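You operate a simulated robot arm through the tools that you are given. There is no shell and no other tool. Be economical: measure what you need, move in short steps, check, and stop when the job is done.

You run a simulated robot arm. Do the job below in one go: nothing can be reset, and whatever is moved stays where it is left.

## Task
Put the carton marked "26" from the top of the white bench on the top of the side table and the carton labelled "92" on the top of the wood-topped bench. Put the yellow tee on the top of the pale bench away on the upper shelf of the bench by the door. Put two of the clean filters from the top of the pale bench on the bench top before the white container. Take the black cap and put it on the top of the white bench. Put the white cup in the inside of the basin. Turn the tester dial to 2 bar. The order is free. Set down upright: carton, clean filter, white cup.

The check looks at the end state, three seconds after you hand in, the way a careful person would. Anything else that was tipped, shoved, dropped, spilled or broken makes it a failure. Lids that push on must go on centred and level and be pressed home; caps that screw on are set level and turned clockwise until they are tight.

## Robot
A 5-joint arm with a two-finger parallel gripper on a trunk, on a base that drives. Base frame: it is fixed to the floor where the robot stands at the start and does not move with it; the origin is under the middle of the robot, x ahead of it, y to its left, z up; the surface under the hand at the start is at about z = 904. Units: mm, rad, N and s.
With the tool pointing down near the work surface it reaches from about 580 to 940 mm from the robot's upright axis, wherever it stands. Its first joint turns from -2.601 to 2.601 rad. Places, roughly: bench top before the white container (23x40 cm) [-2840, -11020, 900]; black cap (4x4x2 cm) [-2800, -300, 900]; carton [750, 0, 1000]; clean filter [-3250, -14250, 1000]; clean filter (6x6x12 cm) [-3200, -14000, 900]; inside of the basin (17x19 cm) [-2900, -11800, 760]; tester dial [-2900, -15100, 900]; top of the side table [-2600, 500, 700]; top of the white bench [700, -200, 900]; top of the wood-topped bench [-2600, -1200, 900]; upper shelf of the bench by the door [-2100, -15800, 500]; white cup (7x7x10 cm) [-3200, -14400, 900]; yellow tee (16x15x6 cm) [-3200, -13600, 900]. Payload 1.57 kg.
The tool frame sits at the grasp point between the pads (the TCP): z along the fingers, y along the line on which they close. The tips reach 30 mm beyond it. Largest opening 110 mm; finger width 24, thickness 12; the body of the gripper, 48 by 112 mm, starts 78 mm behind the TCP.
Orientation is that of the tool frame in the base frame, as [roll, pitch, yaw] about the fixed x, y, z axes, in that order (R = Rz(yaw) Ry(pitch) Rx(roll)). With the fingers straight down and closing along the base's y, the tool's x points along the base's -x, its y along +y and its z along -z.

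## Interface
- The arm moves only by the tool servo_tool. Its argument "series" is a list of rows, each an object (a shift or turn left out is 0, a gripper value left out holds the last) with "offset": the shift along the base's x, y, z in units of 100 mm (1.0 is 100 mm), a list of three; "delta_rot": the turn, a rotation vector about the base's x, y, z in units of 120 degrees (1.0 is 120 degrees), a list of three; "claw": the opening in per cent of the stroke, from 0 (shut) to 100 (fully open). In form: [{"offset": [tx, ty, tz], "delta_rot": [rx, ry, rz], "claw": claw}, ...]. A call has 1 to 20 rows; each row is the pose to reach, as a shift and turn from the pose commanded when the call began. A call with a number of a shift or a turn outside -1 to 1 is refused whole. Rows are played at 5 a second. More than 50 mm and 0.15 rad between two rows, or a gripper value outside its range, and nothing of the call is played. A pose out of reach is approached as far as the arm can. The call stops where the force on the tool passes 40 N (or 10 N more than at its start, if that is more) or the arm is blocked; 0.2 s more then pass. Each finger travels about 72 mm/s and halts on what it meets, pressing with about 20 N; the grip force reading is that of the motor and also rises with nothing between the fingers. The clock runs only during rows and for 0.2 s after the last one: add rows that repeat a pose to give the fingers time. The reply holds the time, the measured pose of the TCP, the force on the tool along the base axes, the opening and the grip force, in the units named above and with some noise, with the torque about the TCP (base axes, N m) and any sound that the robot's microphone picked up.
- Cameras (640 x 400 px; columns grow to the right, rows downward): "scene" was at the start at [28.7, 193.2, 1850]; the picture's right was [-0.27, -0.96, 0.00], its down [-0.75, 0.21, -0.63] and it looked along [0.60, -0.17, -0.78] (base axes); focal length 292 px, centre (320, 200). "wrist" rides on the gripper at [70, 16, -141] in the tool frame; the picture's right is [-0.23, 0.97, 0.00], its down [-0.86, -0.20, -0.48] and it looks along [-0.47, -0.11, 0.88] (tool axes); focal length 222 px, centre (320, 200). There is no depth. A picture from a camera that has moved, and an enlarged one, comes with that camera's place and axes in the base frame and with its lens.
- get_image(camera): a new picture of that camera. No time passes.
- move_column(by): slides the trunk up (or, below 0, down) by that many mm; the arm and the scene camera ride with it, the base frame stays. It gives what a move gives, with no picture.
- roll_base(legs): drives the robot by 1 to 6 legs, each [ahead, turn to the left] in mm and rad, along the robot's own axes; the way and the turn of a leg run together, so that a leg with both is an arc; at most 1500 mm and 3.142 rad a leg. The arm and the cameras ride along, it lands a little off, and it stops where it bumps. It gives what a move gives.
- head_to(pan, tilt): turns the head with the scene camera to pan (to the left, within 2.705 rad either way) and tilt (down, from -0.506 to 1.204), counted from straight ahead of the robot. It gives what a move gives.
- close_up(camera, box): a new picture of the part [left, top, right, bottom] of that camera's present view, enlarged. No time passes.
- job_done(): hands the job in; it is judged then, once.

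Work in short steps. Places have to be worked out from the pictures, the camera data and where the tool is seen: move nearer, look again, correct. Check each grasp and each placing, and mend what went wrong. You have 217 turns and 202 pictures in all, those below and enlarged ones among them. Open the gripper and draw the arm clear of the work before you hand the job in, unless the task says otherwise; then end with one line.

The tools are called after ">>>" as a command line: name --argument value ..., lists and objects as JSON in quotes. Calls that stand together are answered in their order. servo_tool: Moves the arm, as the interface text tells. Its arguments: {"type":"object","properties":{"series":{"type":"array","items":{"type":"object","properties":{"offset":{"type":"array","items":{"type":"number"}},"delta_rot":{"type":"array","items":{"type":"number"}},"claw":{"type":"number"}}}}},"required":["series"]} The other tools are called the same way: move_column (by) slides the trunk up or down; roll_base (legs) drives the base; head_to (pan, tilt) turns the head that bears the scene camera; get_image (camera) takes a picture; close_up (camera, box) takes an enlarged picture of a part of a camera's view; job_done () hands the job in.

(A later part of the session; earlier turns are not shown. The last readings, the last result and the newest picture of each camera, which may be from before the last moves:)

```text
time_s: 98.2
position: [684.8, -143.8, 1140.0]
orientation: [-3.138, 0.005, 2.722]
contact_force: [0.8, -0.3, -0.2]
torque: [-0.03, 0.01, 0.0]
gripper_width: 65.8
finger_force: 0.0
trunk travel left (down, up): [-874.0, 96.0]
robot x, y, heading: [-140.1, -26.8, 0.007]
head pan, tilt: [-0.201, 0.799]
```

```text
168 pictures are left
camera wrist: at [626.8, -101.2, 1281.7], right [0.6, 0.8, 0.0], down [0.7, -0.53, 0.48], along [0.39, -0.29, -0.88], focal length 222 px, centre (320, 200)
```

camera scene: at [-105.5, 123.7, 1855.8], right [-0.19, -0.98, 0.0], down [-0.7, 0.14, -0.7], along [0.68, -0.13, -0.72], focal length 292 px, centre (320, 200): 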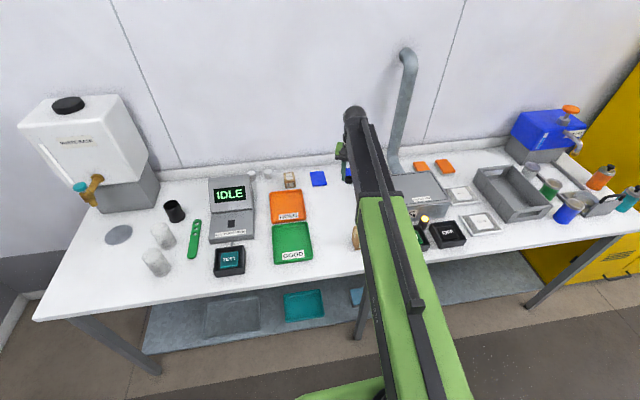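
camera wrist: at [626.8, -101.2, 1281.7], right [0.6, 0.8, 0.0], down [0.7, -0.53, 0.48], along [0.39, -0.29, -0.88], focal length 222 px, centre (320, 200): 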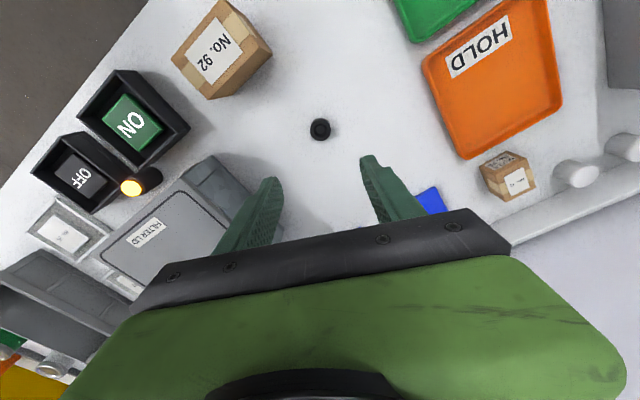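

Cap placed. Now carton 92 at about (536,-178), top z≈985: move over it with the tool closing along x.

>>> servo_tool --series '[{"offset": [-0.1, -0.04, 0], "delta_rot": [0, 0, -0.068], "claw": 90}, {"offset": [-0.2, -0.08, 0], "delta_rot": [0, 0, -0.136]}, {"offset": [-0.35, -0.12, 0], "delta_rot": [0, 0, -0.204]}, {"offset": [-0.5, -0.16, 0], "delta_rot": [0, 0, -0.272]}, {"offset": [-0.65, -0.2, 0], "delta_rot": [0, 0, -0.34]}, {"offset": [-0.8, -0.25, 0], "delta_rot": [0, 0, -0.408]}, {"offset": [-0.9, -0.3, 0], "delta_rot": [0, 0, -0.476]}, {"offset": [-1.0, -0.34, 0], "delta_rot": [0, 0, -0.545]}, {"offset": [-1.0, -0.34, 0], "delta_rot": [0, 0, -0.55]}]'

>>> servo_tool --series '[{"offset": [-0.25, 0, 0]}, {"offset": [-0.49, 0, 0]}, {"offset": [-0.49, 0, 0]}]'

>>> get_image --camera "wrist"

```text
time_s: 100.2
position: [583.4, -177.5, 1141.4]
orientation: [-3.139, 0.007, 1.569]
contact_force: [-0.4, 0.0, -0.2]
torque: [-0.02, 0.0, 0.04]
gripper_width: 98.8
finger_force: 0.0
trunk travel left (down, up): [-874.0, 96.0]
robot x, y, heading: [-141.7, -30.5, 0.005]
head pan, tilt: [-0.201, 0.799]
```

```text
time_s: 101.0
position: [535.8, -177.9, 1140.5]
orientation: [-3.136, 0.005, 1.572]
contact_force: [0.6, -0.9, -0.1]
torque: [-0.02, -0.01, 0.03]
gripper_width: 99.1
finger_force: 0.0
trunk travel left (down, up): [-874.0, 96.0]
robot x, y, heading: [-140.5, -29.8, 0.006]
head pan, tilt: [-0.201, 0.799]
```

```text
167 pictures are left
camera wrist: at [551.9, -108.0, 1281.7], right [0.97, -0.23, 0.0], down [-0.2, -0.85, 0.48], along [-0.11, -0.47, -0.88], focal length 222 px, centre (320, 200)
```

wrist: 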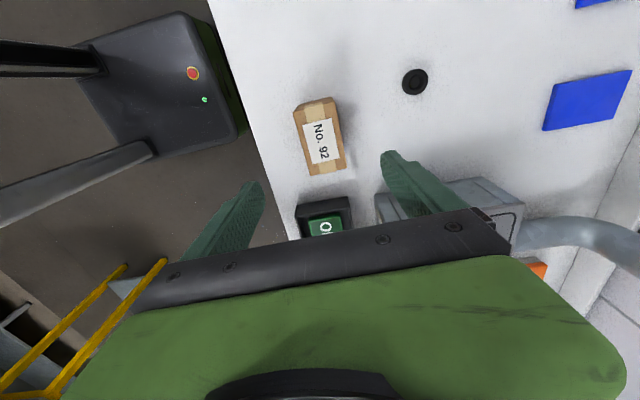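

>>> close_up --camera "wrist" --box '[270, 80, 390, 200]'

```text
3.33 times, centred on (330, 140) of wrist
camera zoom: at [551.9, -108.0, 1281.7], right [0.97, -0.23, 0.0], down [-0.2, -0.85, 0.48], along [-0.11, -0.47, -0.88], focal length 740 px, centre (287, 400)
```

zoom: 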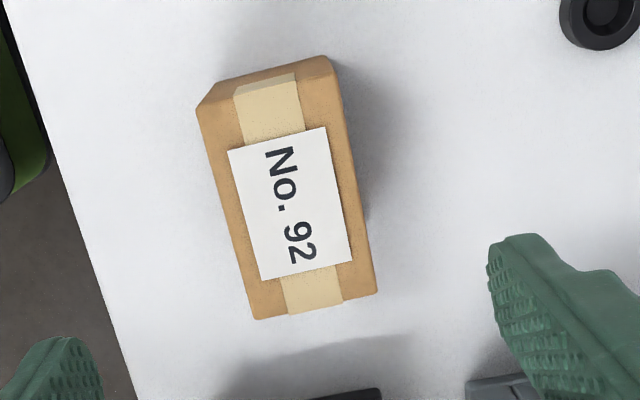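

Well aligned (carton 511–563 × -140…-224). Lower to TCP z≈953 and grip.

>>> move_column --by -187

>>> servo_tool --series '[{"claw": 70}, {"claw": 50}, {"claw": 35}, {"claw": 35}, {"claw": 35}, {"claw": 35}]'

>>> get_image --camera "wrist"

```text
time_s: 103.1
position: [534.8, -177.8, 953.0]
orientation: [-3.138, 0.005, 1.571]
contact_force: [0.1, 0.1, -0.9]
torque: [-0.01, 0.0, 0.0]
gripper_width: 99.0
finger_force: 0.0
trunk travel left (down, up): [-687.0, 283.0]
robot x, y, heading: [-143.1, -29.5, 0.011]
head pan, tilt: [-0.201, 0.799]
```

```text
time_s: 104.5
position: [534.8, -177.3, 954.6]
orientation: [-3.137, 0.004, 1.57]
contact_force: [2.4, 0.6, 0.9]
torque: [0.0, -0.15, -0.04]
gripper_width: 54.6
finger_force: 19.4
trunk travel left (down, up): [-687.0, 283.0]
robot x, y, heading: [-145.4, -28.2, 0.007]
head pan, tilt: [-0.201, 0.799]
```

```text
165 pictures are left
camera wrist: at [551.9, -108.0, 1094.8], right [0.97, -0.23, 0.0], down [-0.2, -0.85, 0.48], along [-0.11, -0.47, -0.88], focal length 222 px, centre (320, 200)
```

wrist: 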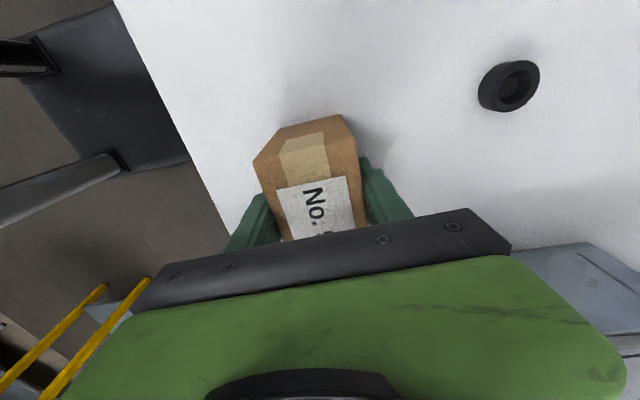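

Gripped at 54.6 mm. Lift, back off, tuck/extend the arm for the far placing, and drive to the wood bench.

>>> move_column --by 220

>>> roll_base --legs '[[-450, 0], [0, -2.735], [1260, 0], [0, -0.41]]'

>>> head_to --pan 0.2 --tilt 0.75

>>> get_image --camera "scene"

>>> get_image --camera "wrist"

```text
time_s: 106.8
position: [536.0, -177.4, 1173.8]
orientation: [-3.138, 0.006, 1.571]
contact_force: [-0.3, -0.1, -1.6]
torque: [0.02, -0.02, 0.01]
gripper_width: 54.8
finger_force: 19.6
trunk travel left (down, up): [-907.0, 63.0]
robot x, y, heading: [-140.8, -29.2, 0.006]
head pan, tilt: [-0.201, 0.799]
```

```text
time_s: 123.1
position: [-2409.9, -385.9, 1173.4]
orientation: [-3.139, 0.006, -1.574]
contact_force: [-1.0, -1.1, -1.4]
torque: [0.05, -0.05, 0.0]
gripper_width: 54.9
finger_force: 20.3
trunk travel left (down, up): [-907.0, 63.0]
robot x, y, heading: [-1737.3, -526.0, -3.128]
head pan, tilt: [-0.201, 0.799]
```

```text
time_s: 123.9
position: [-2410.0, -385.5, 1174.7]
orientation: [-3.138, 0.004, -1.575]
contact_force: [-0.5, 0.8, -1.6]
torque: [0.03, 0.03, -0.03]
gripper_width: 55.0
finger_force: 19.8
trunk travel left (down, up): [-907.0, 63.0]
robot x, y, heading: [-1731.7, -524.2, -3.126]
head pan, tilt: [0.201, 0.75]
```

```text
164 pictures are left
camera scene: at [-1768.3, -713.6, 1890.8], right [-0.21, 0.98, 0.0], down [0.67, 0.14, -0.73], along [-0.71, -0.15, -0.68], focal length 292 px, centre (320, 200)
```

scene: 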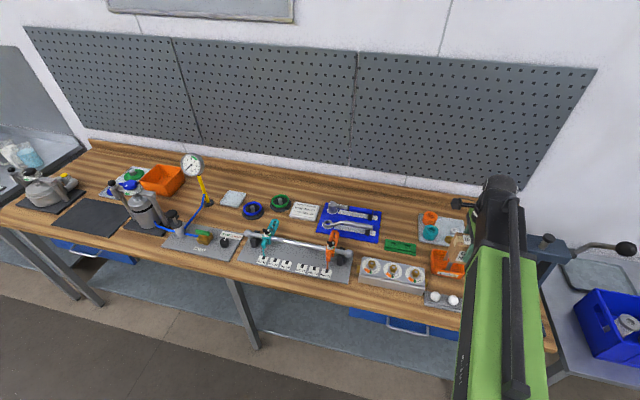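

```text
163 pictures are left
camera wrist: at [-2427.2, -457.1, 1314.7], right [-0.97, 0.23, 0.0], down [0.2, 0.85, 0.48], along [0.11, 0.47, -0.88], focal length 222 px, centre (320, 200)
```

wrist: 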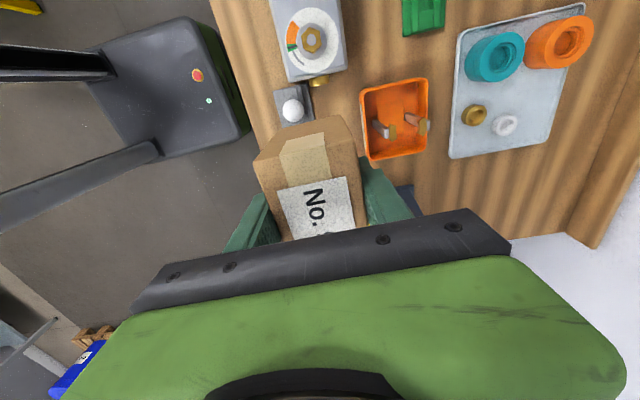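

The gap between the blue tool tray and the cap tray is centred at (-2790,-540). Extend/centre the arm then drive forward.

>>> servo_tool --series '[{"offset": [-0.3, -0.3, 0]}, {"offset": [-0.6, -0.6, 0]}, {"offset": [-0.8, -0.8, 0]}, {"offset": [-1.0, -1.0, 0]}, {"offset": [-1.0, -1.0, 0]}]'

>>> servo_tool --series '[{"offset": [-0.2, -0.25, 0]}, {"offset": [-0.4, -0.53, 0]}, {"offset": [-0.4, -0.53, 0]}]'

>>> roll_base --legs '[[235, 0]]'

>>> get_image --camera "wrist"

>>> get_image --camera "scene"

```text
time_s: 125.1
position: [-2509.4, -487.3, 1173.0]
orientation: [-3.138, 0.005, -1.575]
contact_force: [0.4, 0.9, -1.4]
torque: [-0.05, 0.02, -0.01]
gripper_width: 54.8
finger_force: 20.4
trunk travel left (down, up): [-907.0, 63.0]
robot x, y, heading: [-1734.5, -523.4, -3.128]
head pan, tilt: [0.201, 0.75]
```

```text
time_s: 125.9
position: [-2549.9, -539.5, 1174.3]
orientation: [-3.14, 0.005, -1.574]
contact_force: [0.9, -0.7, -2.0]
torque: [-0.01, 0.02, 0.03]
gripper_width: 54.8
finger_force: 20.0
trunk travel left (down, up): [-907.0, 63.0]
robot x, y, heading: [-1731.4, -526.3, -3.124]
head pan, tilt: [0.201, 0.75]
```

```text
time_s: 127.7
position: [-2787.3, -541.1, 1172.9]
orientation: [-3.138, 0.004, -1.575]
contact_force: [-0.2, -0.9, -1.9]
torque: [-0.03, -0.05, -0.02]
gripper_width: 54.7
finger_force: 20.1
trunk travel left (down, up): [-907.0, 63.0]
robot x, y, heading: [-1967.6, -527.3, -3.126]
head pan, tilt: [0.201, 0.75]
```

```text
162 pictures are left
camera wrist: at [-2804.8, -613.6, 1313.6], right [-0.97, 0.23, 0.0], down [0.2, 0.85, 0.48], along [0.11, 0.47, -0.88], focal length 222 px, centre (320, 200)
```

wrist: 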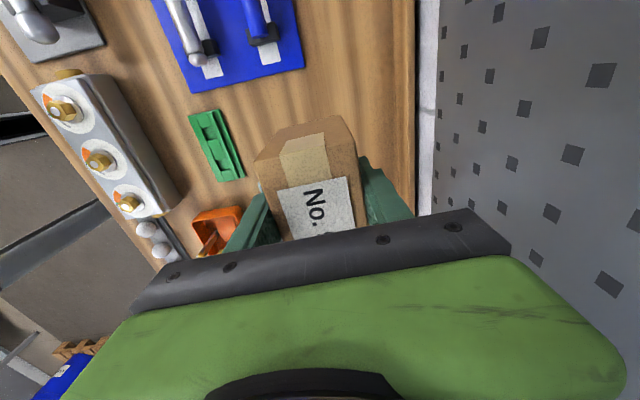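

```text
161 pictures are left
camera scene: at [-2007.2, -716.5, 1890.8], right [-0.21, 0.98, 0.0], down [0.67, 0.14, -0.73], along [-0.71, -0.15, -0.68], focal length 292 px, centre (320, 200)
```

scene: 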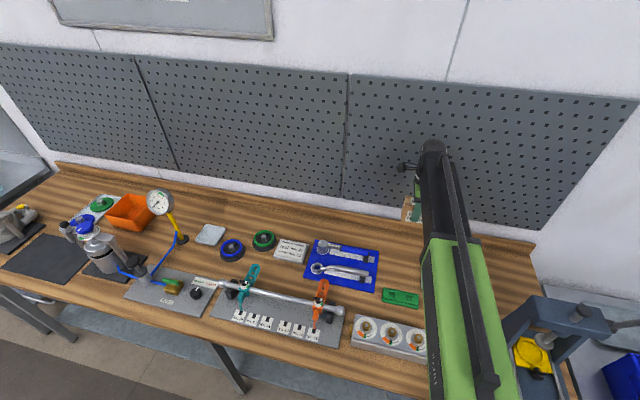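

Clear space under the carton. Lower in stages.

>>> move_column --by -205

>>> get_image --camera "wrist"

>>> move_column --by -6

```text
time_s: 129.9
position: [-2786.3, -541.8, 969.2]
orientation: [-3.138, 0.005, -1.576]
contact_force: [-0.4, -0.7, -0.9]
torque: [-0.01, 0.02, 0.0]
gripper_width: 54.9
finger_force: 19.8
trunk travel left (down, up): [-702.0, 268.0]
robot x, y, heading: [-1970.4, -527.3, -3.132]
head pan, tilt: [0.201, 0.75]
```

```text
160 pictures are left
camera wrist: at [-2803.2, -613.5, 1109.7], right [-0.97, 0.23, 0.0], down [0.2, 0.85, 0.48], along [0.11, 0.47, -0.88], focal length 222 px, centre (320, 200)
```

wrist: 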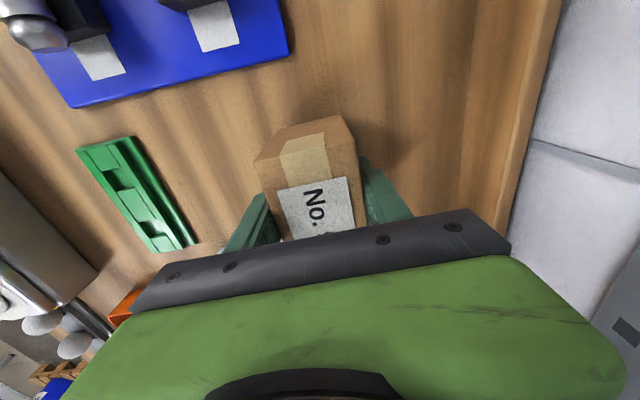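

```text
time_s: 130.4
position: [-2786.3, -541.9, 962.1]
orientation: [-3.138, 0.007, -1.576]
contact_force: [0.1, 0.0, -2.1]
torque: [0.02, 0.0, -0.03]
gripper_width: 55.0
finger_force: 20.3
trunk travel left (down, up): [-696.0, 274.0]
robot x, y, heading: [-1973.0, -528.5, -3.134]
head pan, tilt: [0.201, 0.75]
```

>>> move_column --by -4

>>> move_column --by -3

>>> move_column --by -2

```text
time_s: 131.0
position: [-2786.4, -541.7, 958.8]
orientation: [-3.139, 0.005, -1.574]
contact_force: [-0.2, -0.1, -1.8]
torque: [-0.02, 0.0, 0.01]
gripper_width: 54.8
finger_force: 20.1
trunk travel left (down, up): [-692.0, 278.0]
robot x, y, heading: [-1972.4, -528.7, -3.126]
head pan, tilt: [0.201, 0.75]
```

```text
time_s: 131.5
position: [-2786.1, -541.3, 955.8]
orientation: [-3.137, 0.005, -1.574]
contact_force: [0.0, -0.2, -2.0]
torque: [0.0, 0.02, 0.01]
gripper_width: 54.8
finger_force: 20.4
trunk travel left (down, up): [-689.0, 281.0]
robot x, y, heading: [-1971.2, -531.2, -3.132]
head pan, tilt: [0.201, 0.75]
```

```text
time_s: 132.0
position: [-2785.7, -540.4, 953.9]
orientation: [-3.137, 0.007, -1.576]
contact_force: [1.0, 0.2, -1.6]
torque: [0.07, -0.02, -0.03]
gripper_width: 54.8
finger_force: 20.3
trunk travel left (down, up): [-687.0, 283.0]
robot x, y, heading: [-1969.6, -529.3, -3.129]
head pan, tilt: [0.201, 0.75]
```

>>> move_column --by -2

>>> move_column --by -2

```text
time_s: 132.5
position: [-2785.0, -543.1, 953.5]
orientation: [-3.141, 0.005, -1.574]
contact_force: [-6.0, -0.7, 21.7]
torque: [-0.05, 0.28, 0.05]
gripper_width: 54.9
finger_force: 19.9
trunk travel left (down, up): [-685.0, 285.0]
robot x, y, heading: [-1972.8, -527.8, -3.127]
head pan, tilt: [0.201, 0.75]
```

```text
time_s: 133.1
position: [-2784.9, -541.7, 949.5]
orientation: [-3.14, 0.005, -1.574]
contact_force: [-4.4, -0.4, 20.7]
torque: [0.0, 0.35, 0.03]
gripper_width: 54.8
finger_force: 20.1
trunk travel left (down, up): [-683.0, 287.0]
robot x, y, heading: [-1972.9, -526.3, -3.127]
head pan, tilt: [0.201, 0.75]
```

The carton is on the bench. Open and rise.

>>> servo_tool --series '[{"claw": 60}, {"claw": 75}, {"claw": 85}, {"claw": 85}]'

>>> move_column --by 230

>>> get_image --camera "wrist"

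```text
time_s: 134.1
position: [-2786.6, -542.0, 950.0]
orientation: [-3.138, 0.005, -1.574]
contact_force: [0.9, -0.3, -0.6]
torque: [-0.04, 0.0, 0.02]
gripper_width: 93.2
finger_force: 0.0
trunk travel left (down, up): [-683.0, 287.0]
robot x, y, heading: [-1969.5, -526.5, -3.134]
head pan, tilt: [0.201, 0.75]
```

```text
time_s: 136.5
position: [-2786.0, -542.2, 1180.3]
orientation: [-3.138, 0.005, -1.575]
contact_force: [-0.4, 0.3, 0.0]
torque: [0.02, 0.0, -0.01]
gripper_width: 93.7
finger_force: 0.1
trunk travel left (down, up): [-913.0, 57.0]
robot x, y, heading: [-1969.3, -526.8, -3.133]
head pan, tilt: [0.201, 0.75]
```

```text
159 pictures are left
camera wrist: at [-2803.1, -613.6, 1320.7], right [-0.97, 0.23, 0.0], down [0.2, 0.85, 0.48], along [0.11, 0.47, -0.88], focal length 222 px, centre (320, 200)
```

wrist: 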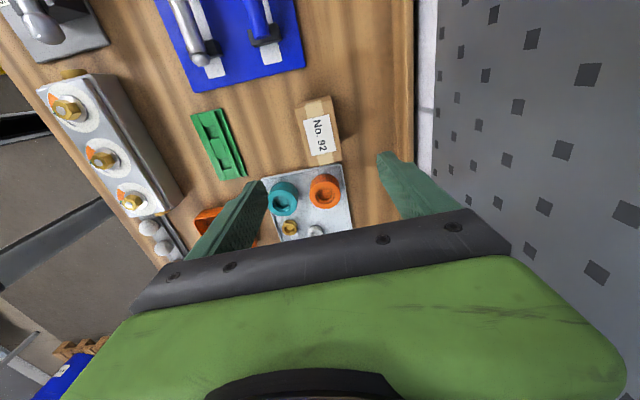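

Carton 92 stands fine. Now back away and turn toward -y for the long drive; look down the aisle.

>>> roll_base --legs '[[-650, 0], [0, 1.562]]'

>>> head_to --pan 0 --tilt 0.25

>>> get_image --camera "scene"

```text
time_s: 143.9
position: [-1322.5, -1341.8, 1179.3]
orientation: [-3.139, 0.005, -0.026]
contact_force: [-0.5, 0.0, 0.0]
torque: [0.01, -0.12, -0.01]
gripper_width: 93.8
finger_force: 0.1
trunk travel left (down, up): [-913.0, 57.0]
robot x, y, heading: [-1289.7, -525.8, -1.586]
head pan, tilt: [0.201, 0.75]
```

```text
time_s: 144.8
position: [-1321.2, -1340.8, 1179.8]
orientation: [-3.139, 0.004, -0.026]
contact_force: [0.4, 0.3, 0.5]
torque: [-0.01, -0.02, -0.01]
gripper_width: 93.5
finger_force: 0.1
trunk travel left (down, up): [-913.0, 57.0]
robot x, y, heading: [-1288.2, -528.0, -1.59]
head pan, tilt: [0.0, 0.25]
```

```text
158 pictures are left
camera scene: at [-1118.8, -577.1, 1941.9], right [-1.0, 0.02, 0.0], down [0.01, 0.25, -0.97], along [-0.02, -0.97, -0.25], focal length 292 px, centre (320, 200)
```

scene: 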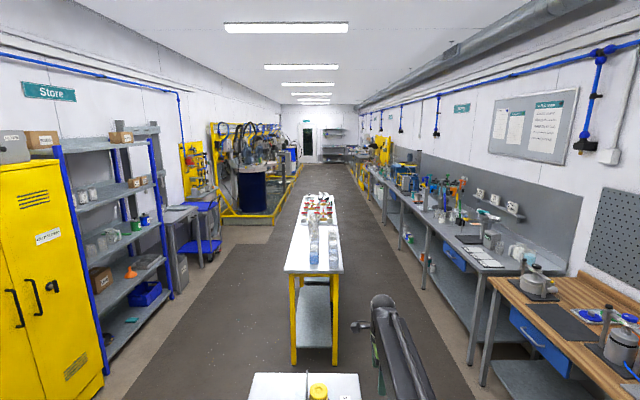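

A central table is ahead (x ≈ -1320…-900); the aisle on its right is centred about x=-1810. Shift over to that aisle.

>>> roll_base --legs '[[0, -0.423], [1217, 0], [0, 0.44]]'

>>> get_image --camera "scene"

```text
time_s: 148.3
position: [-1701.6, -1392.1, 1179.5]
orientation: [-3.137, 0.003, -0.422]
contact_force: [0.1, -0.7, 0.0]
torque: [-0.02, -0.04, 0.0]
gripper_width: 93.4
finger_force: 0.0
trunk travel left (down, up): [-913.0, 57.0]
robot x, y, heading: [-1366.9, -649.7, -1.919]
head pan, tilt: [0.0, 0.25]
stopped in leg 2: the robot was blocked; the commanded pose is now the measured one
```

```text
157 pictures are left
camera scene: at [-1225.1, -750.2, 1942.2], right [-0.94, 0.34, 0.0], down [0.09, 0.23, -0.97], along [-0.33, -0.91, -0.25], focal length 292 px, centre (320, 200)
```

scene: 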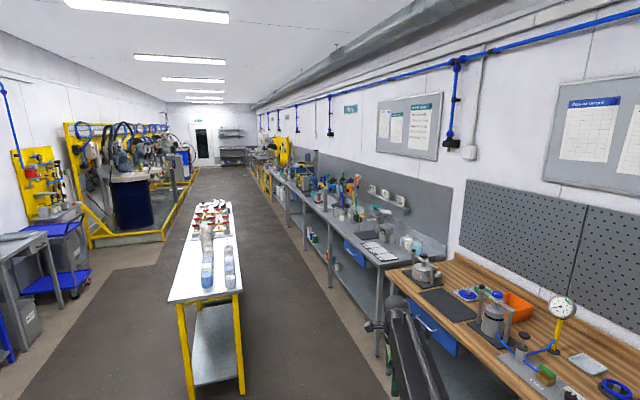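

Blocked by something near the base. Look down in front.

>>> head_to --pan 0.3 --tilt 1.1

>>> get_image --camera "scene"

```text
time_s: 149.5
position: [-1699.0, -1391.3, 1180.5]
orientation: [-3.138, 0.005, -0.42]
contact_force: [-0.1, 0.0, 0.6]
torque: [0.0, 0.03, -0.01]
gripper_width: 93.5
finger_force: 0.2
trunk travel left (down, up): [-913.0, 57.0]
robot x, y, heading: [-1365.2, -645.7, -1.918]
head pan, tilt: [0.3, 1.1]
```

```text
156 pictures are left
camera scene: at [-1193.5, -725.9, 1871.2], right [-1.0, 0.05, 0.0], down [0.04, 0.89, -0.45], along [-0.02, -0.45, -0.89], focal length 292 px, centre (320, 200)
```

scene: 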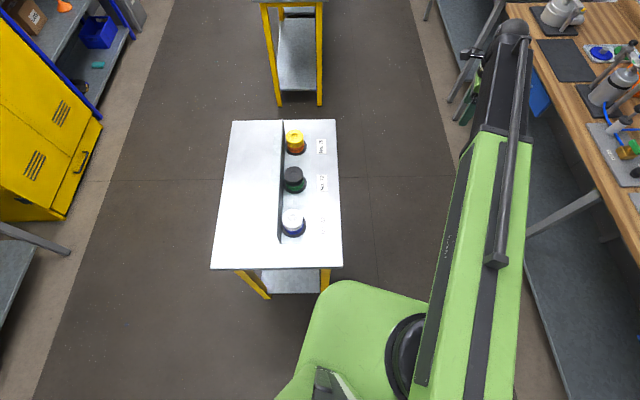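

The base touched the leg of the small jar table (nothing moved visibly). Back off and swing wider to x≈-1820.

>>> roll_base --legs '[[-450, 0], [0, -0.31], [980, 0], [0, 0.65]]'

>>> get_image --camera "scene"

```text
time_s: 159.7
position: [-1900.8, -1797.0, 1178.9]
orientation: [-3.138, 0.005, -0.105]
contact_force: [-0.7, -0.5, 0.0]
torque: [-0.02, -0.06, -0.02]
gripper_width: 93.6
finger_force: 0.0
trunk travel left (down, up): [-913.0, 57.0]
robot x, y, heading: [-1800.5, -982.0, -1.614]
head pan, tilt: [0.3, 1.1]
```

```text
155 pictures are left
camera scene: at [-1616.3, -1010.5, 1871.2], right [-0.97, -0.26, 0.0], down [-0.23, 0.86, -0.45], along [0.12, -0.44, -0.89], focal length 292 px, centre (320, 200)
```

scene: 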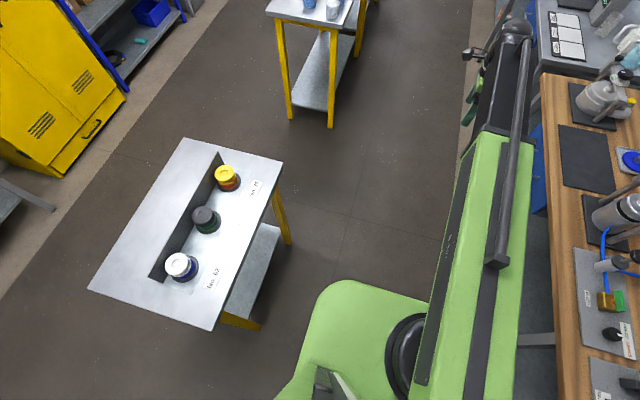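

Jars untouched. Straighten and drive down the aisle.

>>> head_to --pan 0.0 --tilt 0.45

>>> roll_base --legs '[[0, 0.04], [1500, 0], [1500, 0]]'

>>> get_image --camera "scene"

```text
time_s: 160.7
position: [-1900.6, -1796.4, 1180.7]
orientation: [-3.137, 0.006, -0.103]
contact_force: [0.4, 1.0, 0.0]
torque: [0.02, 0.02, -0.01]
gripper_width: 93.5
finger_force: 0.0
trunk travel left (down, up): [-913.0, 57.0]
robot x, y, heading: [-1800.9, -988.6, -1.613]
head pan, tilt: [0.0, 0.45]
```

```text
time_s: 175.8
position: [-1881.6, -4852.5, 1179.1]
orientation: [-3.138, 0.006, -0.069]
contact_force: [0.1, 0.5, -0.6]
torque: [-0.01, 0.0, -0.02]
gripper_width: 93.6
finger_force: 0.0
trunk travel left (down, up): [-913.0, 57.0]
robot x, y, heading: [-1811.7, -4038.8, -1.578]
head pan, tilt: [0.0, 0.45]
```

```text
154 pictures are left
camera scene: at [-1642.2, -4086.8, 1923.3], right [-1.0, 0.01, 0.0], down [0.0, 0.44, -0.9], along [-0.01, -0.9, -0.44], focal length 292 px, centre (320, 200)
```

scene: 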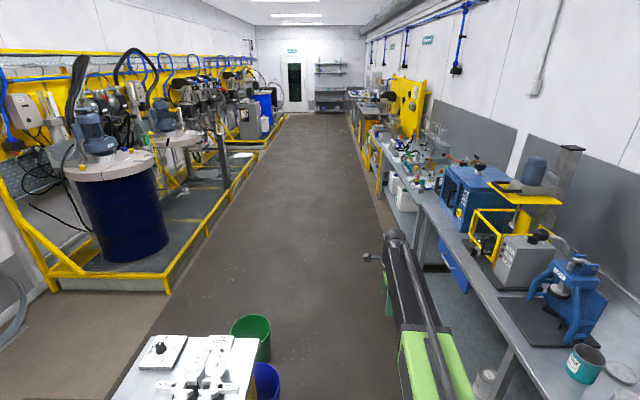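

Aisle is clear. Continue 4 legs.

>>> roll_base --legs '[[1500, 0], [1500, 0], [1500, 0], [1500, 0]]'

>>> get_image --camera "scene"

```text
time_s: 204.2
position: [-2028.7, -10815.0, 1180.0]
orientation: [-3.138, 0.006, -0.105]
contact_force: [0.0, 0.0, 1.1]
torque: [-0.01, 0.0, 0.0]
gripper_width: 93.6
finger_force: 0.1
trunk travel left (down, up): [-913.0, 57.0]
robot x, y, heading: [-1929.6, -10003.5, -1.615]
head pan, tilt: [0.0, 0.45]
```

```text
153 pictures are left
camera scene: at [-1761.6, -10059.8, 1923.3], right [-1.0, 0.04, 0.0], down [0.02, 0.43, -0.9], along [-0.04, -0.9, -0.44], focal length 292 px, centre (320, 200)
```

scene: 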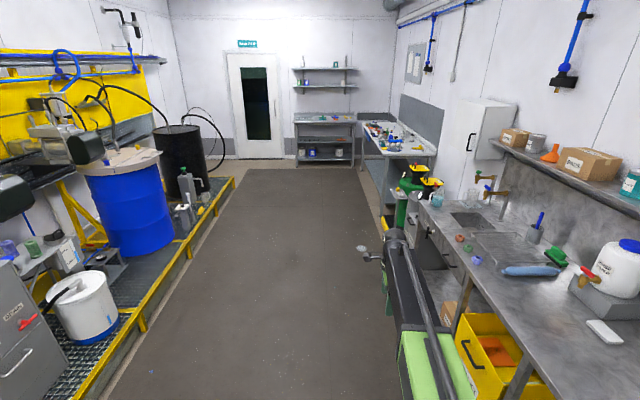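

I see the sink and white container on the right, the pale bench beyond, and the shelf bench by the door. Drive on toward the pale bench.

>>> roll_base --legs '[[0, 0.03], [1500, 0], [1500, 0]]'

>>> head_to --pan -0.6 --tilt 0.5

>>> get_image --camera "scene"

```text
time_s: 219.1
position: [-2031.5, -13843.9, 1179.8]
orientation: [-3.138, 0.005, -0.06]
contact_force: [-0.6, 0.2, 0.2]
torque: [0.01, 0.0, -0.02]
gripper_width: 93.4
finger_force: 0.0
trunk travel left (down, up): [-913.0, 57.0]
robot x, y, heading: [-1971.7, -13030.8, -1.566]
head pan, tilt: [0.0, 0.45]
```

```text
time_s: 220.1
position: [-2031.4, -13844.9, 1181.2]
orientation: [-3.138, 0.004, -0.061]
contact_force: [0.3, -0.4, -0.4]
torque: [0.04, -0.02, 0.05]
gripper_width: 93.8
finger_force: 0.0
trunk travel left (down, up): [-913.0, 57.0]
robot x, y, heading: [-1968.8, -13030.6, -1.571]
head pan, tilt: [-0.6, 0.499]
```

```text
152 pictures are left
camera scene: at [-1850.9, -13061.0, 1918.8], right [-0.83, 0.56, 0.0], down [0.27, 0.4, -0.88], along [-0.49, -0.73, -0.48], focal length 292 px, centre (320, 200)
```

scene: 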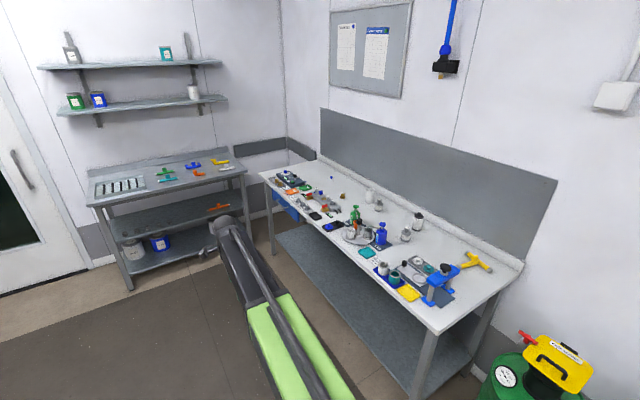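

>>> close_up --camera "scene" --box '[260, 160, 420, 260]'

>>> close_up --camera "scene" --box '[350, 200, 510, 310]'

>>> close_up --camera "scene" --box '[80, 140, 260, 290]'

```text
4.00 times, centred on (340, 210) of scene
camera zoom: at [-1850.9, -13061.0, 1918.8], right [-0.83, 0.56, 0.0], down [0.27, 0.4, -0.88], along [-0.49, -0.73, -0.48], focal length 1167 px, centre (240, 160)
```

zoom: 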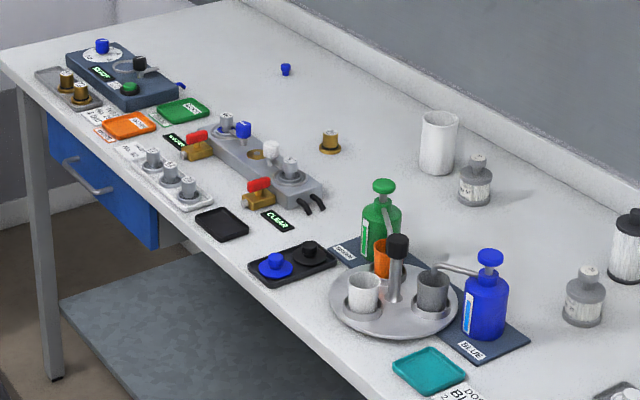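

```text
3.64 times, centred on (430, 255) of scene
camera zoom: at [-1850.9, -13061.0, 1918.8], right [-0.83, 0.56, 0.0], down [0.27, 0.4, -0.88], along [-0.49, -0.73, -0.48], focal length 1061 px, centre (-80, 0)
```

zoom: 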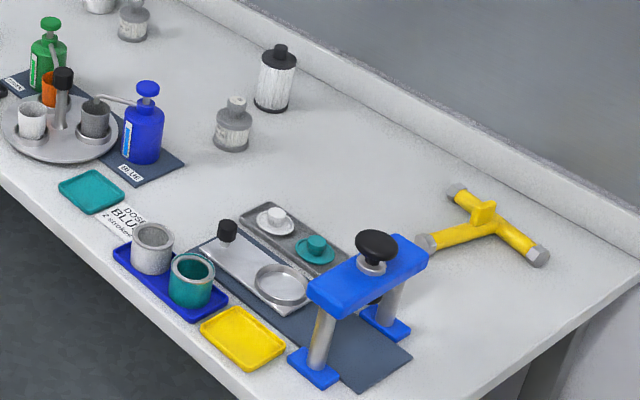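

```text
2.67 times, centred on (170, 215) of scene
camera zoom: at [-1850.9, -13061.0, 1918.8], right [-0.83, 0.56, 0.0], down [0.27, 0.4, -0.88], along [-0.49, -0.73, -0.48], focal length 778 px, centre (720, 160)
```

zoom: 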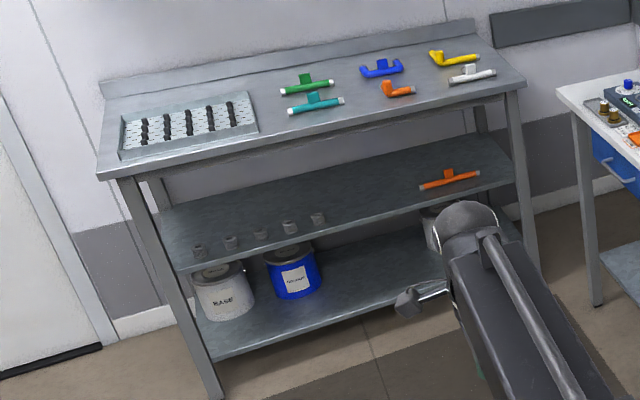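

Identified the yellow tee, white cup, one white filter, and the tester with the blue dial at the far end. Drive alongside the bench, face it, and look again.

>>> roll_base --legs '[[950, 0], [0, -1.57]]'

>>> head_to --pan 0.25 --tilt 0.6

>>> get_image --camera "scene"

>>> close_up --camera "scene" --box '[200, 180, 440, 330]'

```text
time_s: 228.9
position: [-2780.3, -13932.0, 1181.0]
orientation: [-3.14, 0.007, -1.618]
contact_force: [-0.5, -1.1, 0.7]
torque: [0.1, 0.05, 0.04]
gripper_width: 93.3
finger_force: 0.1
trunk travel left (down, up): [-913.0, 57.0]
robot x, y, heading: [-1965.7, -13958.9, -3.12]
head pan, tilt: [-0.6, 0.499]
```

```text
time_s: 230.1
position: [-2779.7, -13928.5, 1180.3]
orientation: [-3.137, 0.006, -1.619]
contact_force: [0.5, -0.2, 0.4]
torque: [-0.01, 0.03, 0.0]
gripper_width: 93.5
finger_force: 0.1
trunk travel left (down, up): [-913.0, 57.0]
robot x, y, heading: [-1966.6, -13960.4, -3.125]
head pan, tilt: [0.25, 0.6]
```

```text
148 pictures are left
camera scene: at [-2001.3, -14155.6, 1909.7], right [-0.27, 0.96, 0.0], down [0.54, 0.15, -0.83], along [-0.8, -0.22, -0.56], focal length 292 px, centre (320, 200)
```

scene: 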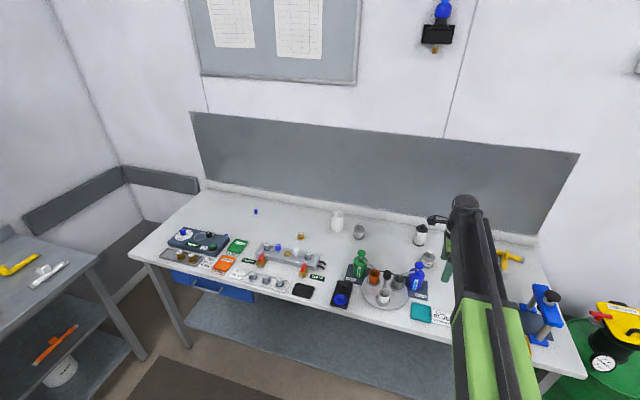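

```text
2.67 times, centred on (320, 255) of scene
camera zoom: at [-2001.3, -14155.6, 1909.7], right [-0.27, 0.96, 0.0], down [0.54, 0.15, -0.83], along [-0.8, -0.22, -0.56], focal length 778 px, centre (320, 53)
```

zoom: 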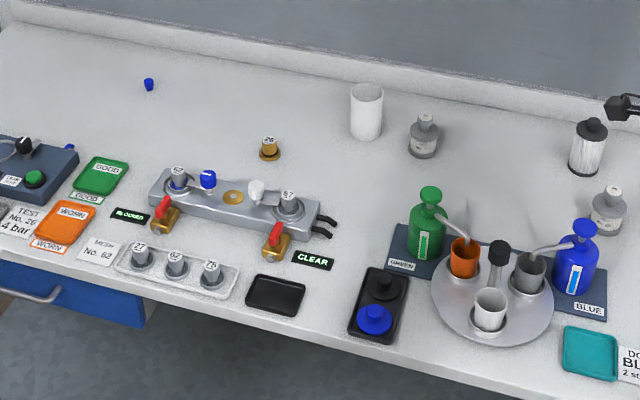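

>>> close_up --camera "scene" --box '[320, 195, 450, 275]'

```text
4.92 times, centred on (385, 235) of scene
camera zoom: at [-2001.3, -14155.6, 1909.7], right [-0.27, 0.96, 0.0], down [0.54, 0.15, -0.83], along [-0.8, -0.22, -0.56], focal length 1436 px, centre (0, 28)
```

zoom: 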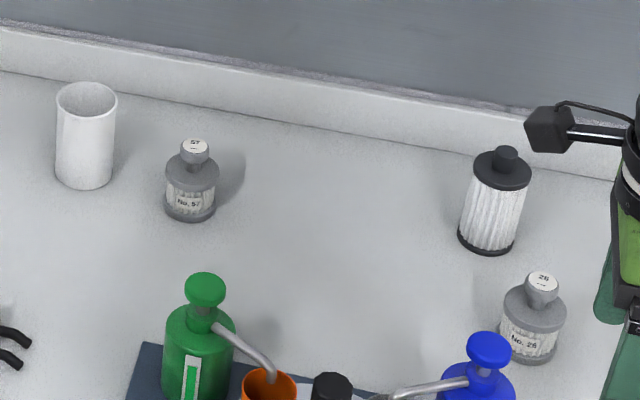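

One pleated filter visible; check behind the arm with the wrist camera for others.

>>> get_image --camera "wrist"

>>> head_to --pan -0.7 --tilt 0.7

>>> get_image --camera "scene"

```text
145 pictures are left
camera wrist: at [-2799.5, -13999.5, 1320.7], right [-0.96, 0.28, 0.0], down [0.24, 0.84, 0.48], along [0.13, 0.46, -0.88], focal length 222 px, centre (320, 200)
```

wrist: 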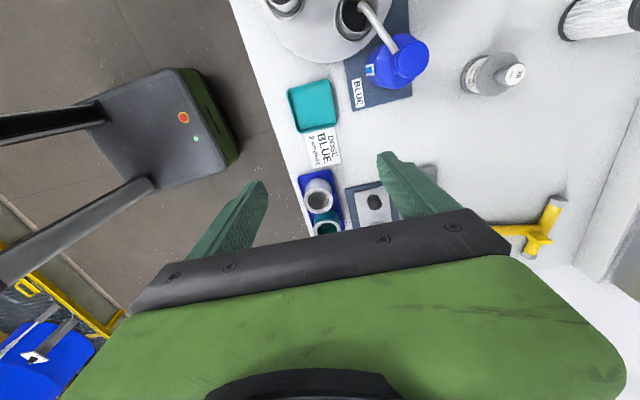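

```text
time_s: 231.3
position: [-2779.3, -13929.7, 1180.1]
orientation: [-3.14, 0.006, -1.62]
contact_force: [-0.4, 0.0, 0.7]
torque: [0.0, 0.01, -0.02]
gripper_width: 93.6
finger_force: 0.1
trunk travel left (down, up): [-913.0, 57.0]
robot x, y, heading: [-1964.1, -13963.9, -3.123]
head pan, tilt: [-0.7, 0.7]
```

```text
144 pictures are left
camera scene: at [-1982.1, -14078.7, 1901.1], right [0.63, 0.78, 0.0], down [0.5, -0.4, -0.77], along [-0.6, 0.48, -0.64], focal length 292 px, centre (320, 200)
```

scene: 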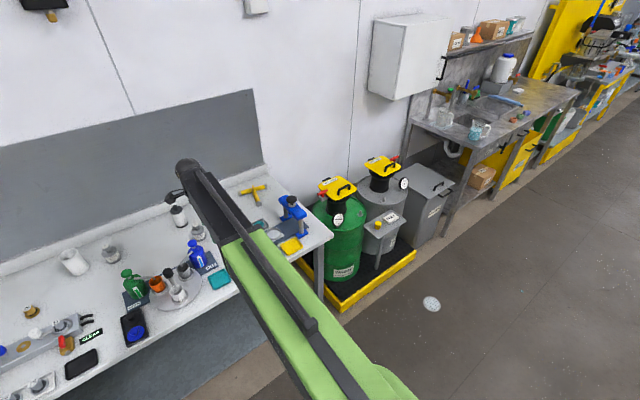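

>>> close_up --camera "scene" --box '[40, 170, 260, 310]'

```text
2.86 times, centred on (150, 240) of scene
camera zoom: at [-1982.1, -14078.7, 1901.1], right [0.63, 0.78, 0.0], down [0.5, -0.4, -0.77], along [-0.6, 0.48, -0.64], focal length 833 px, centre (806, 86)
```

zoom: 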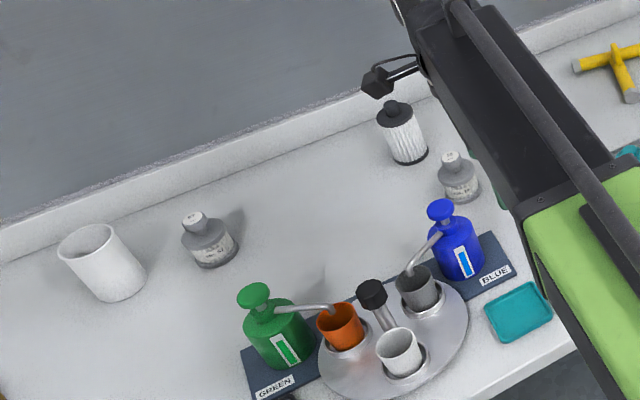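

Only one pleated filter is seen so far. Look over the far end and the wall shelves for others.

>>> head_to --pan 0.7 --tilt 0.35

>>> get_image --camera "scene"

>>> close_up --camera "scene" --box '[280, 180, 500, 330]'

```text
time_s: 232.8
position: [-2779.2, -13929.0, 1179.9]
orientation: [-3.138, 0.004, -1.62]
contact_force: [0.0, -0.7, 0.5]
torque: [0.0, -0.02, 0.03]
gripper_width: 93.6
finger_force: 0.0
trunk travel left (down, up): [-913.0, 57.0]
robot x, y, heading: [-1963.9, -13967.6, -3.118]
head pan, tilt: [0.7, 0.351]
```

```text
142 pictures are left
camera scene: at [-1986.0, -14193.4, 1932.5], right [-0.66, 0.75, 0.0], down [0.26, 0.23, -0.94], along [-0.71, -0.62, -0.34], focal length 292 px, centre (320, 200)
```

scene: 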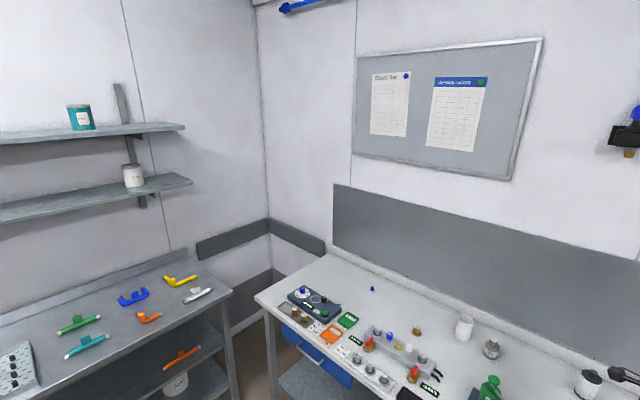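

```text
2.67 times, centred on (390, 255) of scene
camera zoom: at [-1986.0, -14193.4, 1932.5], right [-0.66, 0.75, 0.0], down [0.26, 0.23, -0.94], along [-0.71, -0.62, -0.34], focal length 778 px, centre (133, 53)
```

zoom: 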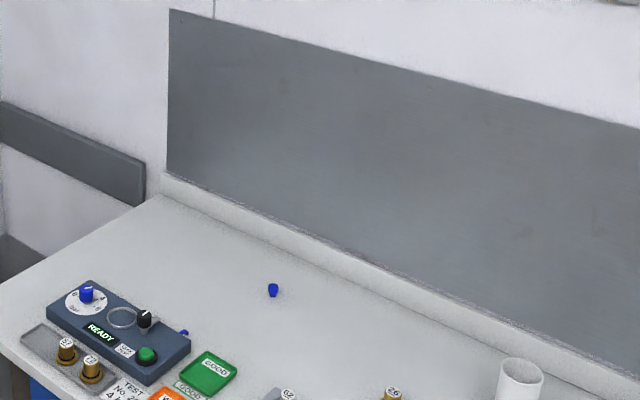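

I'll drive closer and scan the bench from above with the wrist camera.

>>> roll_base --legs '[[385, 0]]'

>>> get_image --camera "wrist"

>>> head_to --pan 0.2 --tilt 0.75

>>> get_image --camera "scene"

```text
time_s: 235.3
position: [-3166.5, -13933.6, 1179.1]
orientation: [-3.137, 0.006, -1.625]
contact_force: [-0.4, 0.1, -0.4]
torque: [0.0, -0.01, -0.02]
gripper_width: 93.4
finger_force: 0.1
trunk travel left (down, up): [-913.0, 57.0]
robot x, y, heading: [-2353.2, -13970.3, -3.128]
head pan, tilt: [0.7, 0.351]
```

```text
140 pictures are left
camera wrist: at [-3187.9, -14003.5, 1320.1], right [-0.96, 0.28, 0.0], down [0.24, 0.84, 0.48], along [0.14, 0.46, -0.88], focal length 222 px, centre (320, 200)
```

wrist: 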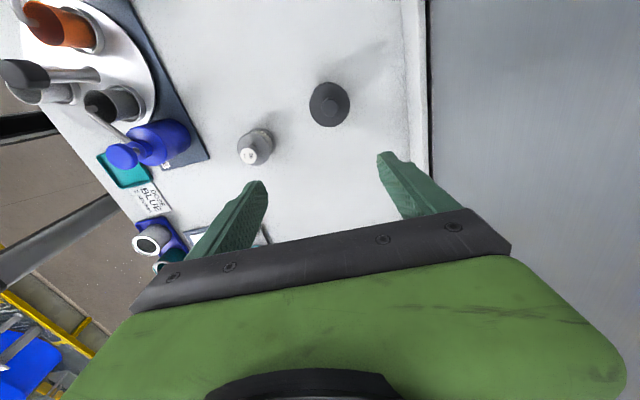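

```text
time_s: 236.2
position: [-3166.7, -13933.9, 1180.4]
orientation: [-3.138, 0.004, -1.625]
contact_force: [0.4, -0.1, -0.2]
torque: [0.04, 0.01, 0.0]
gripper_width: 93.7
finger_force: 0.1
trunk travel left (down, up): [-913.0, 57.0]
robot x, y, heading: [-2350.1, -13972.4, -3.128]
head pan, tilt: [0.201, 0.75]
```

```text
139 pictures are left
camera scene: at [-2385.0, -14157.9, 1896.9], right [-0.22, 0.98, 0.0], down [0.67, 0.15, -0.73], along [-0.71, -0.16, -0.68], focal length 292 px, centre (320, 200)
```

scene: 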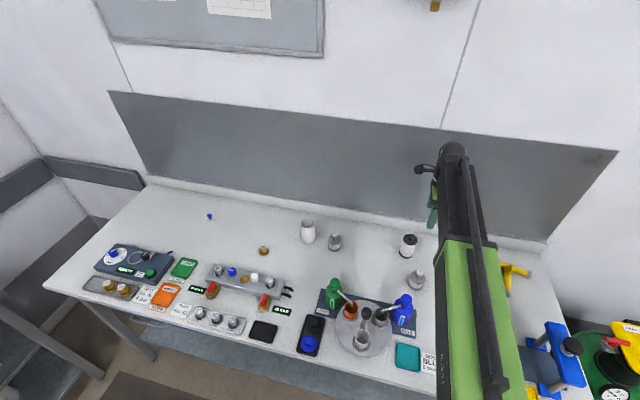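

>>> close_up --camera "wrist" --box '[220, 60, 380, 180]'

>>> close_up --camera "scene" --box '[290, 205, 370, 265]'

```text
3.33 times, centred on (300, 120) of wrist
camera zoom: at [-3186.9, -14003.5, 1320.8], right [-0.96, 0.28, 0.0], down [0.24, 0.84, 0.48], along [0.14, 0.46, -0.88], focal length 740 px, centre (387, 467)
```

zoom: 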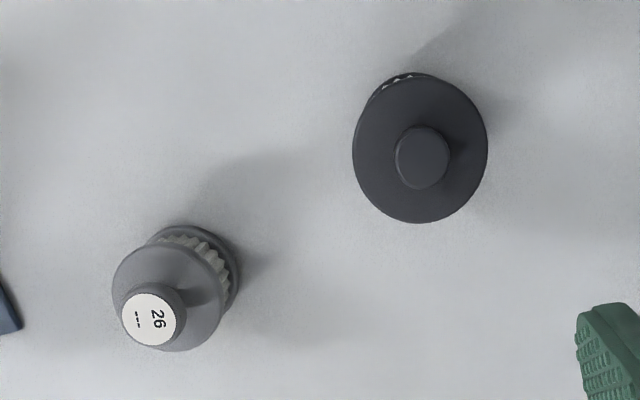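

```text
6.67 times, centred on (330, 235) of scene
camera zoom: at [-2385.0, -14157.9, 1896.9], right [-0.22, 0.98, 0.0], down [0.67, 0.15, -0.73], along [-0.71, -0.16, -0.68], focal length 1944 px, centre (253, -33)
```

zoom: 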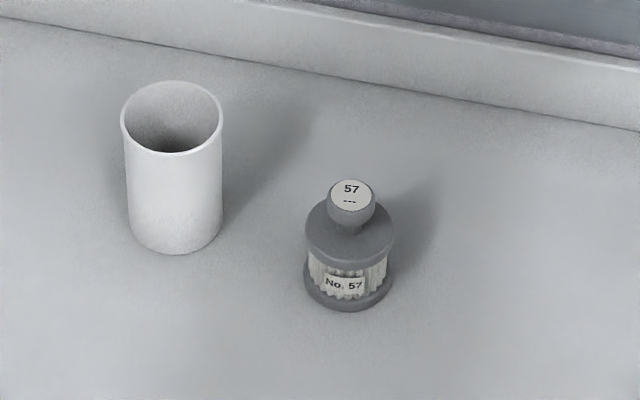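

The grey "No. 26" and "No. 57" items are pleated cartridges too. Compare their pleats closely to see which are clean.

>>> close_up --camera "scene" --box '[385, 225, 445, 295]'

>>> close_up --camera "scene" --box '[310, 220, 360, 260]'

```text
5.71 times, centred on (415, 260) of scene
camera zoom: at [-2385.0, -14157.9, 1896.9], right [-0.22, 0.98, 0.0], down [0.67, 0.15, -0.73], along [-0.71, -0.16, -0.68], focal length 1667 px, centre (-223, -143)
```

zoom: 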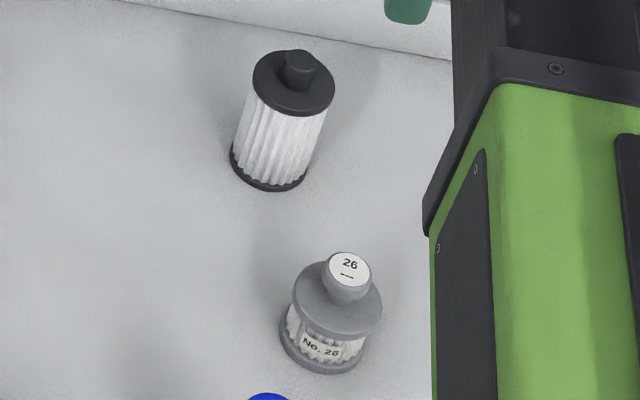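

```text
10.00 times, centred on (335, 240) of scene
camera zoom: at [-2385.0, -14157.9, 1896.9], right [-0.22, 0.98, 0.0], down [0.67, 0.15, -0.73], along [-0.71, -0.16, -0.68], focal length 2917 px, centre (170, -200)
```

zoom: 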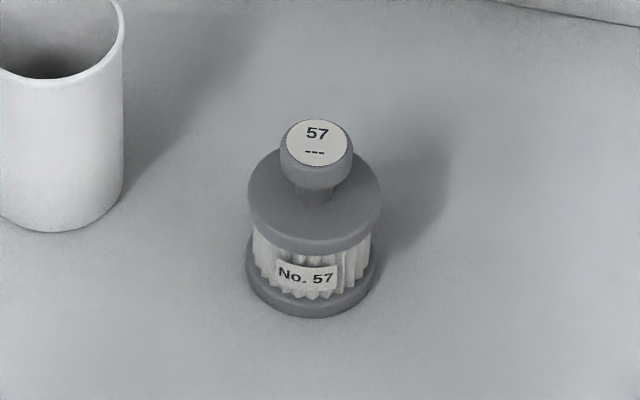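

All three look clean; the roughly stated positions fit the black-ended one and No. 57. First the black-ended filter at about (-3182,-13970): centre over it.

>>> servo_tool --series '[{"offset": [-0.08, -0.18, 0]}, {"offset": [-0.16, -0.36, 0]}, {"offset": [-0.16, -0.36, 0]}]'

>>> get_image --camera "wrist"

```text
time_s: 237.0
position: [-3182.5, -13970.0, 1181.0]
orientation: [-3.139, 0.006, -1.624]
contact_force: [0.2, 0.1, 0.1]
torque: [0.03, 0.0, -0.01]
gripper_width: 93.7
finger_force: 0.0
trunk travel left (down, up): [-913.0, 57.0]
robot x, y, heading: [-2351.2, -13969.8, -3.121]
head pan, tilt: [0.201, 0.75]
```

```text
134 pictures are left
camera wrist: at [-3202.5, -14040.0, 1320.8], right [-0.96, 0.28, 0.0], down [0.24, 0.84, 0.48], along [0.14, 0.46, -0.88], focal length 222 px, centre (320, 200)
```

wrist: 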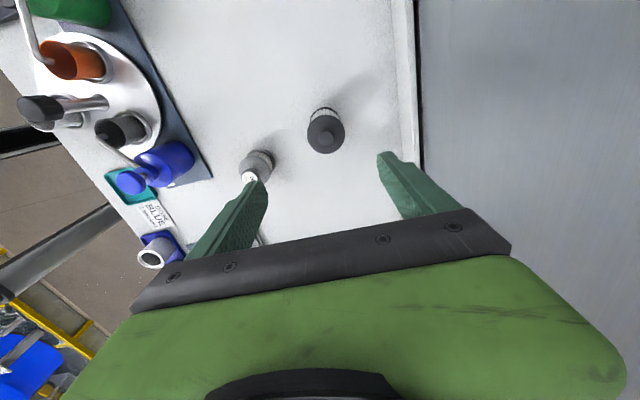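

Shift 8 mm and descend to TCP ≈ 968.

>>> servo_tool --series '[{"offset": [-0.07, -0.06, 0]}, {"offset": [-0.07, -0.06, 0]}]'

>>> move_column --by -140

>>> get_image --camera "wrist"

```text
time_s: 237.6
position: [-3188.8, -13976.5, 1179.0]
orientation: [-3.139, 0.006, -1.625]
contact_force: [1.7, 0.1, 0.5]
torque: [0.02, -0.05, 0.01]
gripper_width: 93.5
finger_force: 0.1
trunk travel left (down, up): [-913.0, 57.0]
robot x, y, heading: [-2346.3, -13969.0, -3.128]
head pan, tilt: [0.201, 0.75]
```

```text
time_s: 239.3
position: [-3189.3, -13975.2, 1040.5]
orientation: [-3.136, 0.005, -1.625]
contact_force: [0.1, 0.5, 0.5]
torque: [-0.02, 0.0, -0.01]
gripper_width: 93.5
finger_force: 0.0
trunk travel left (down, up): [-773.0, 197.0]
robot x, y, heading: [-2351.9, -13972.0, -3.124]
head pan, tilt: [0.201, 0.75]
```

```text
133 pictures are left
camera wrist: at [-3209.9, -14046.1, 1180.9], right [-0.96, 0.28, 0.0], down [0.24, 0.84, 0.48], along [0.14, 0.46, -0.88], focal length 222 px, centre (320, 200)
```

wrist: 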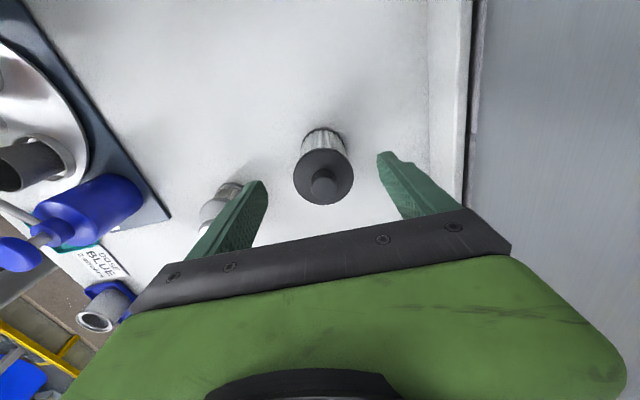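

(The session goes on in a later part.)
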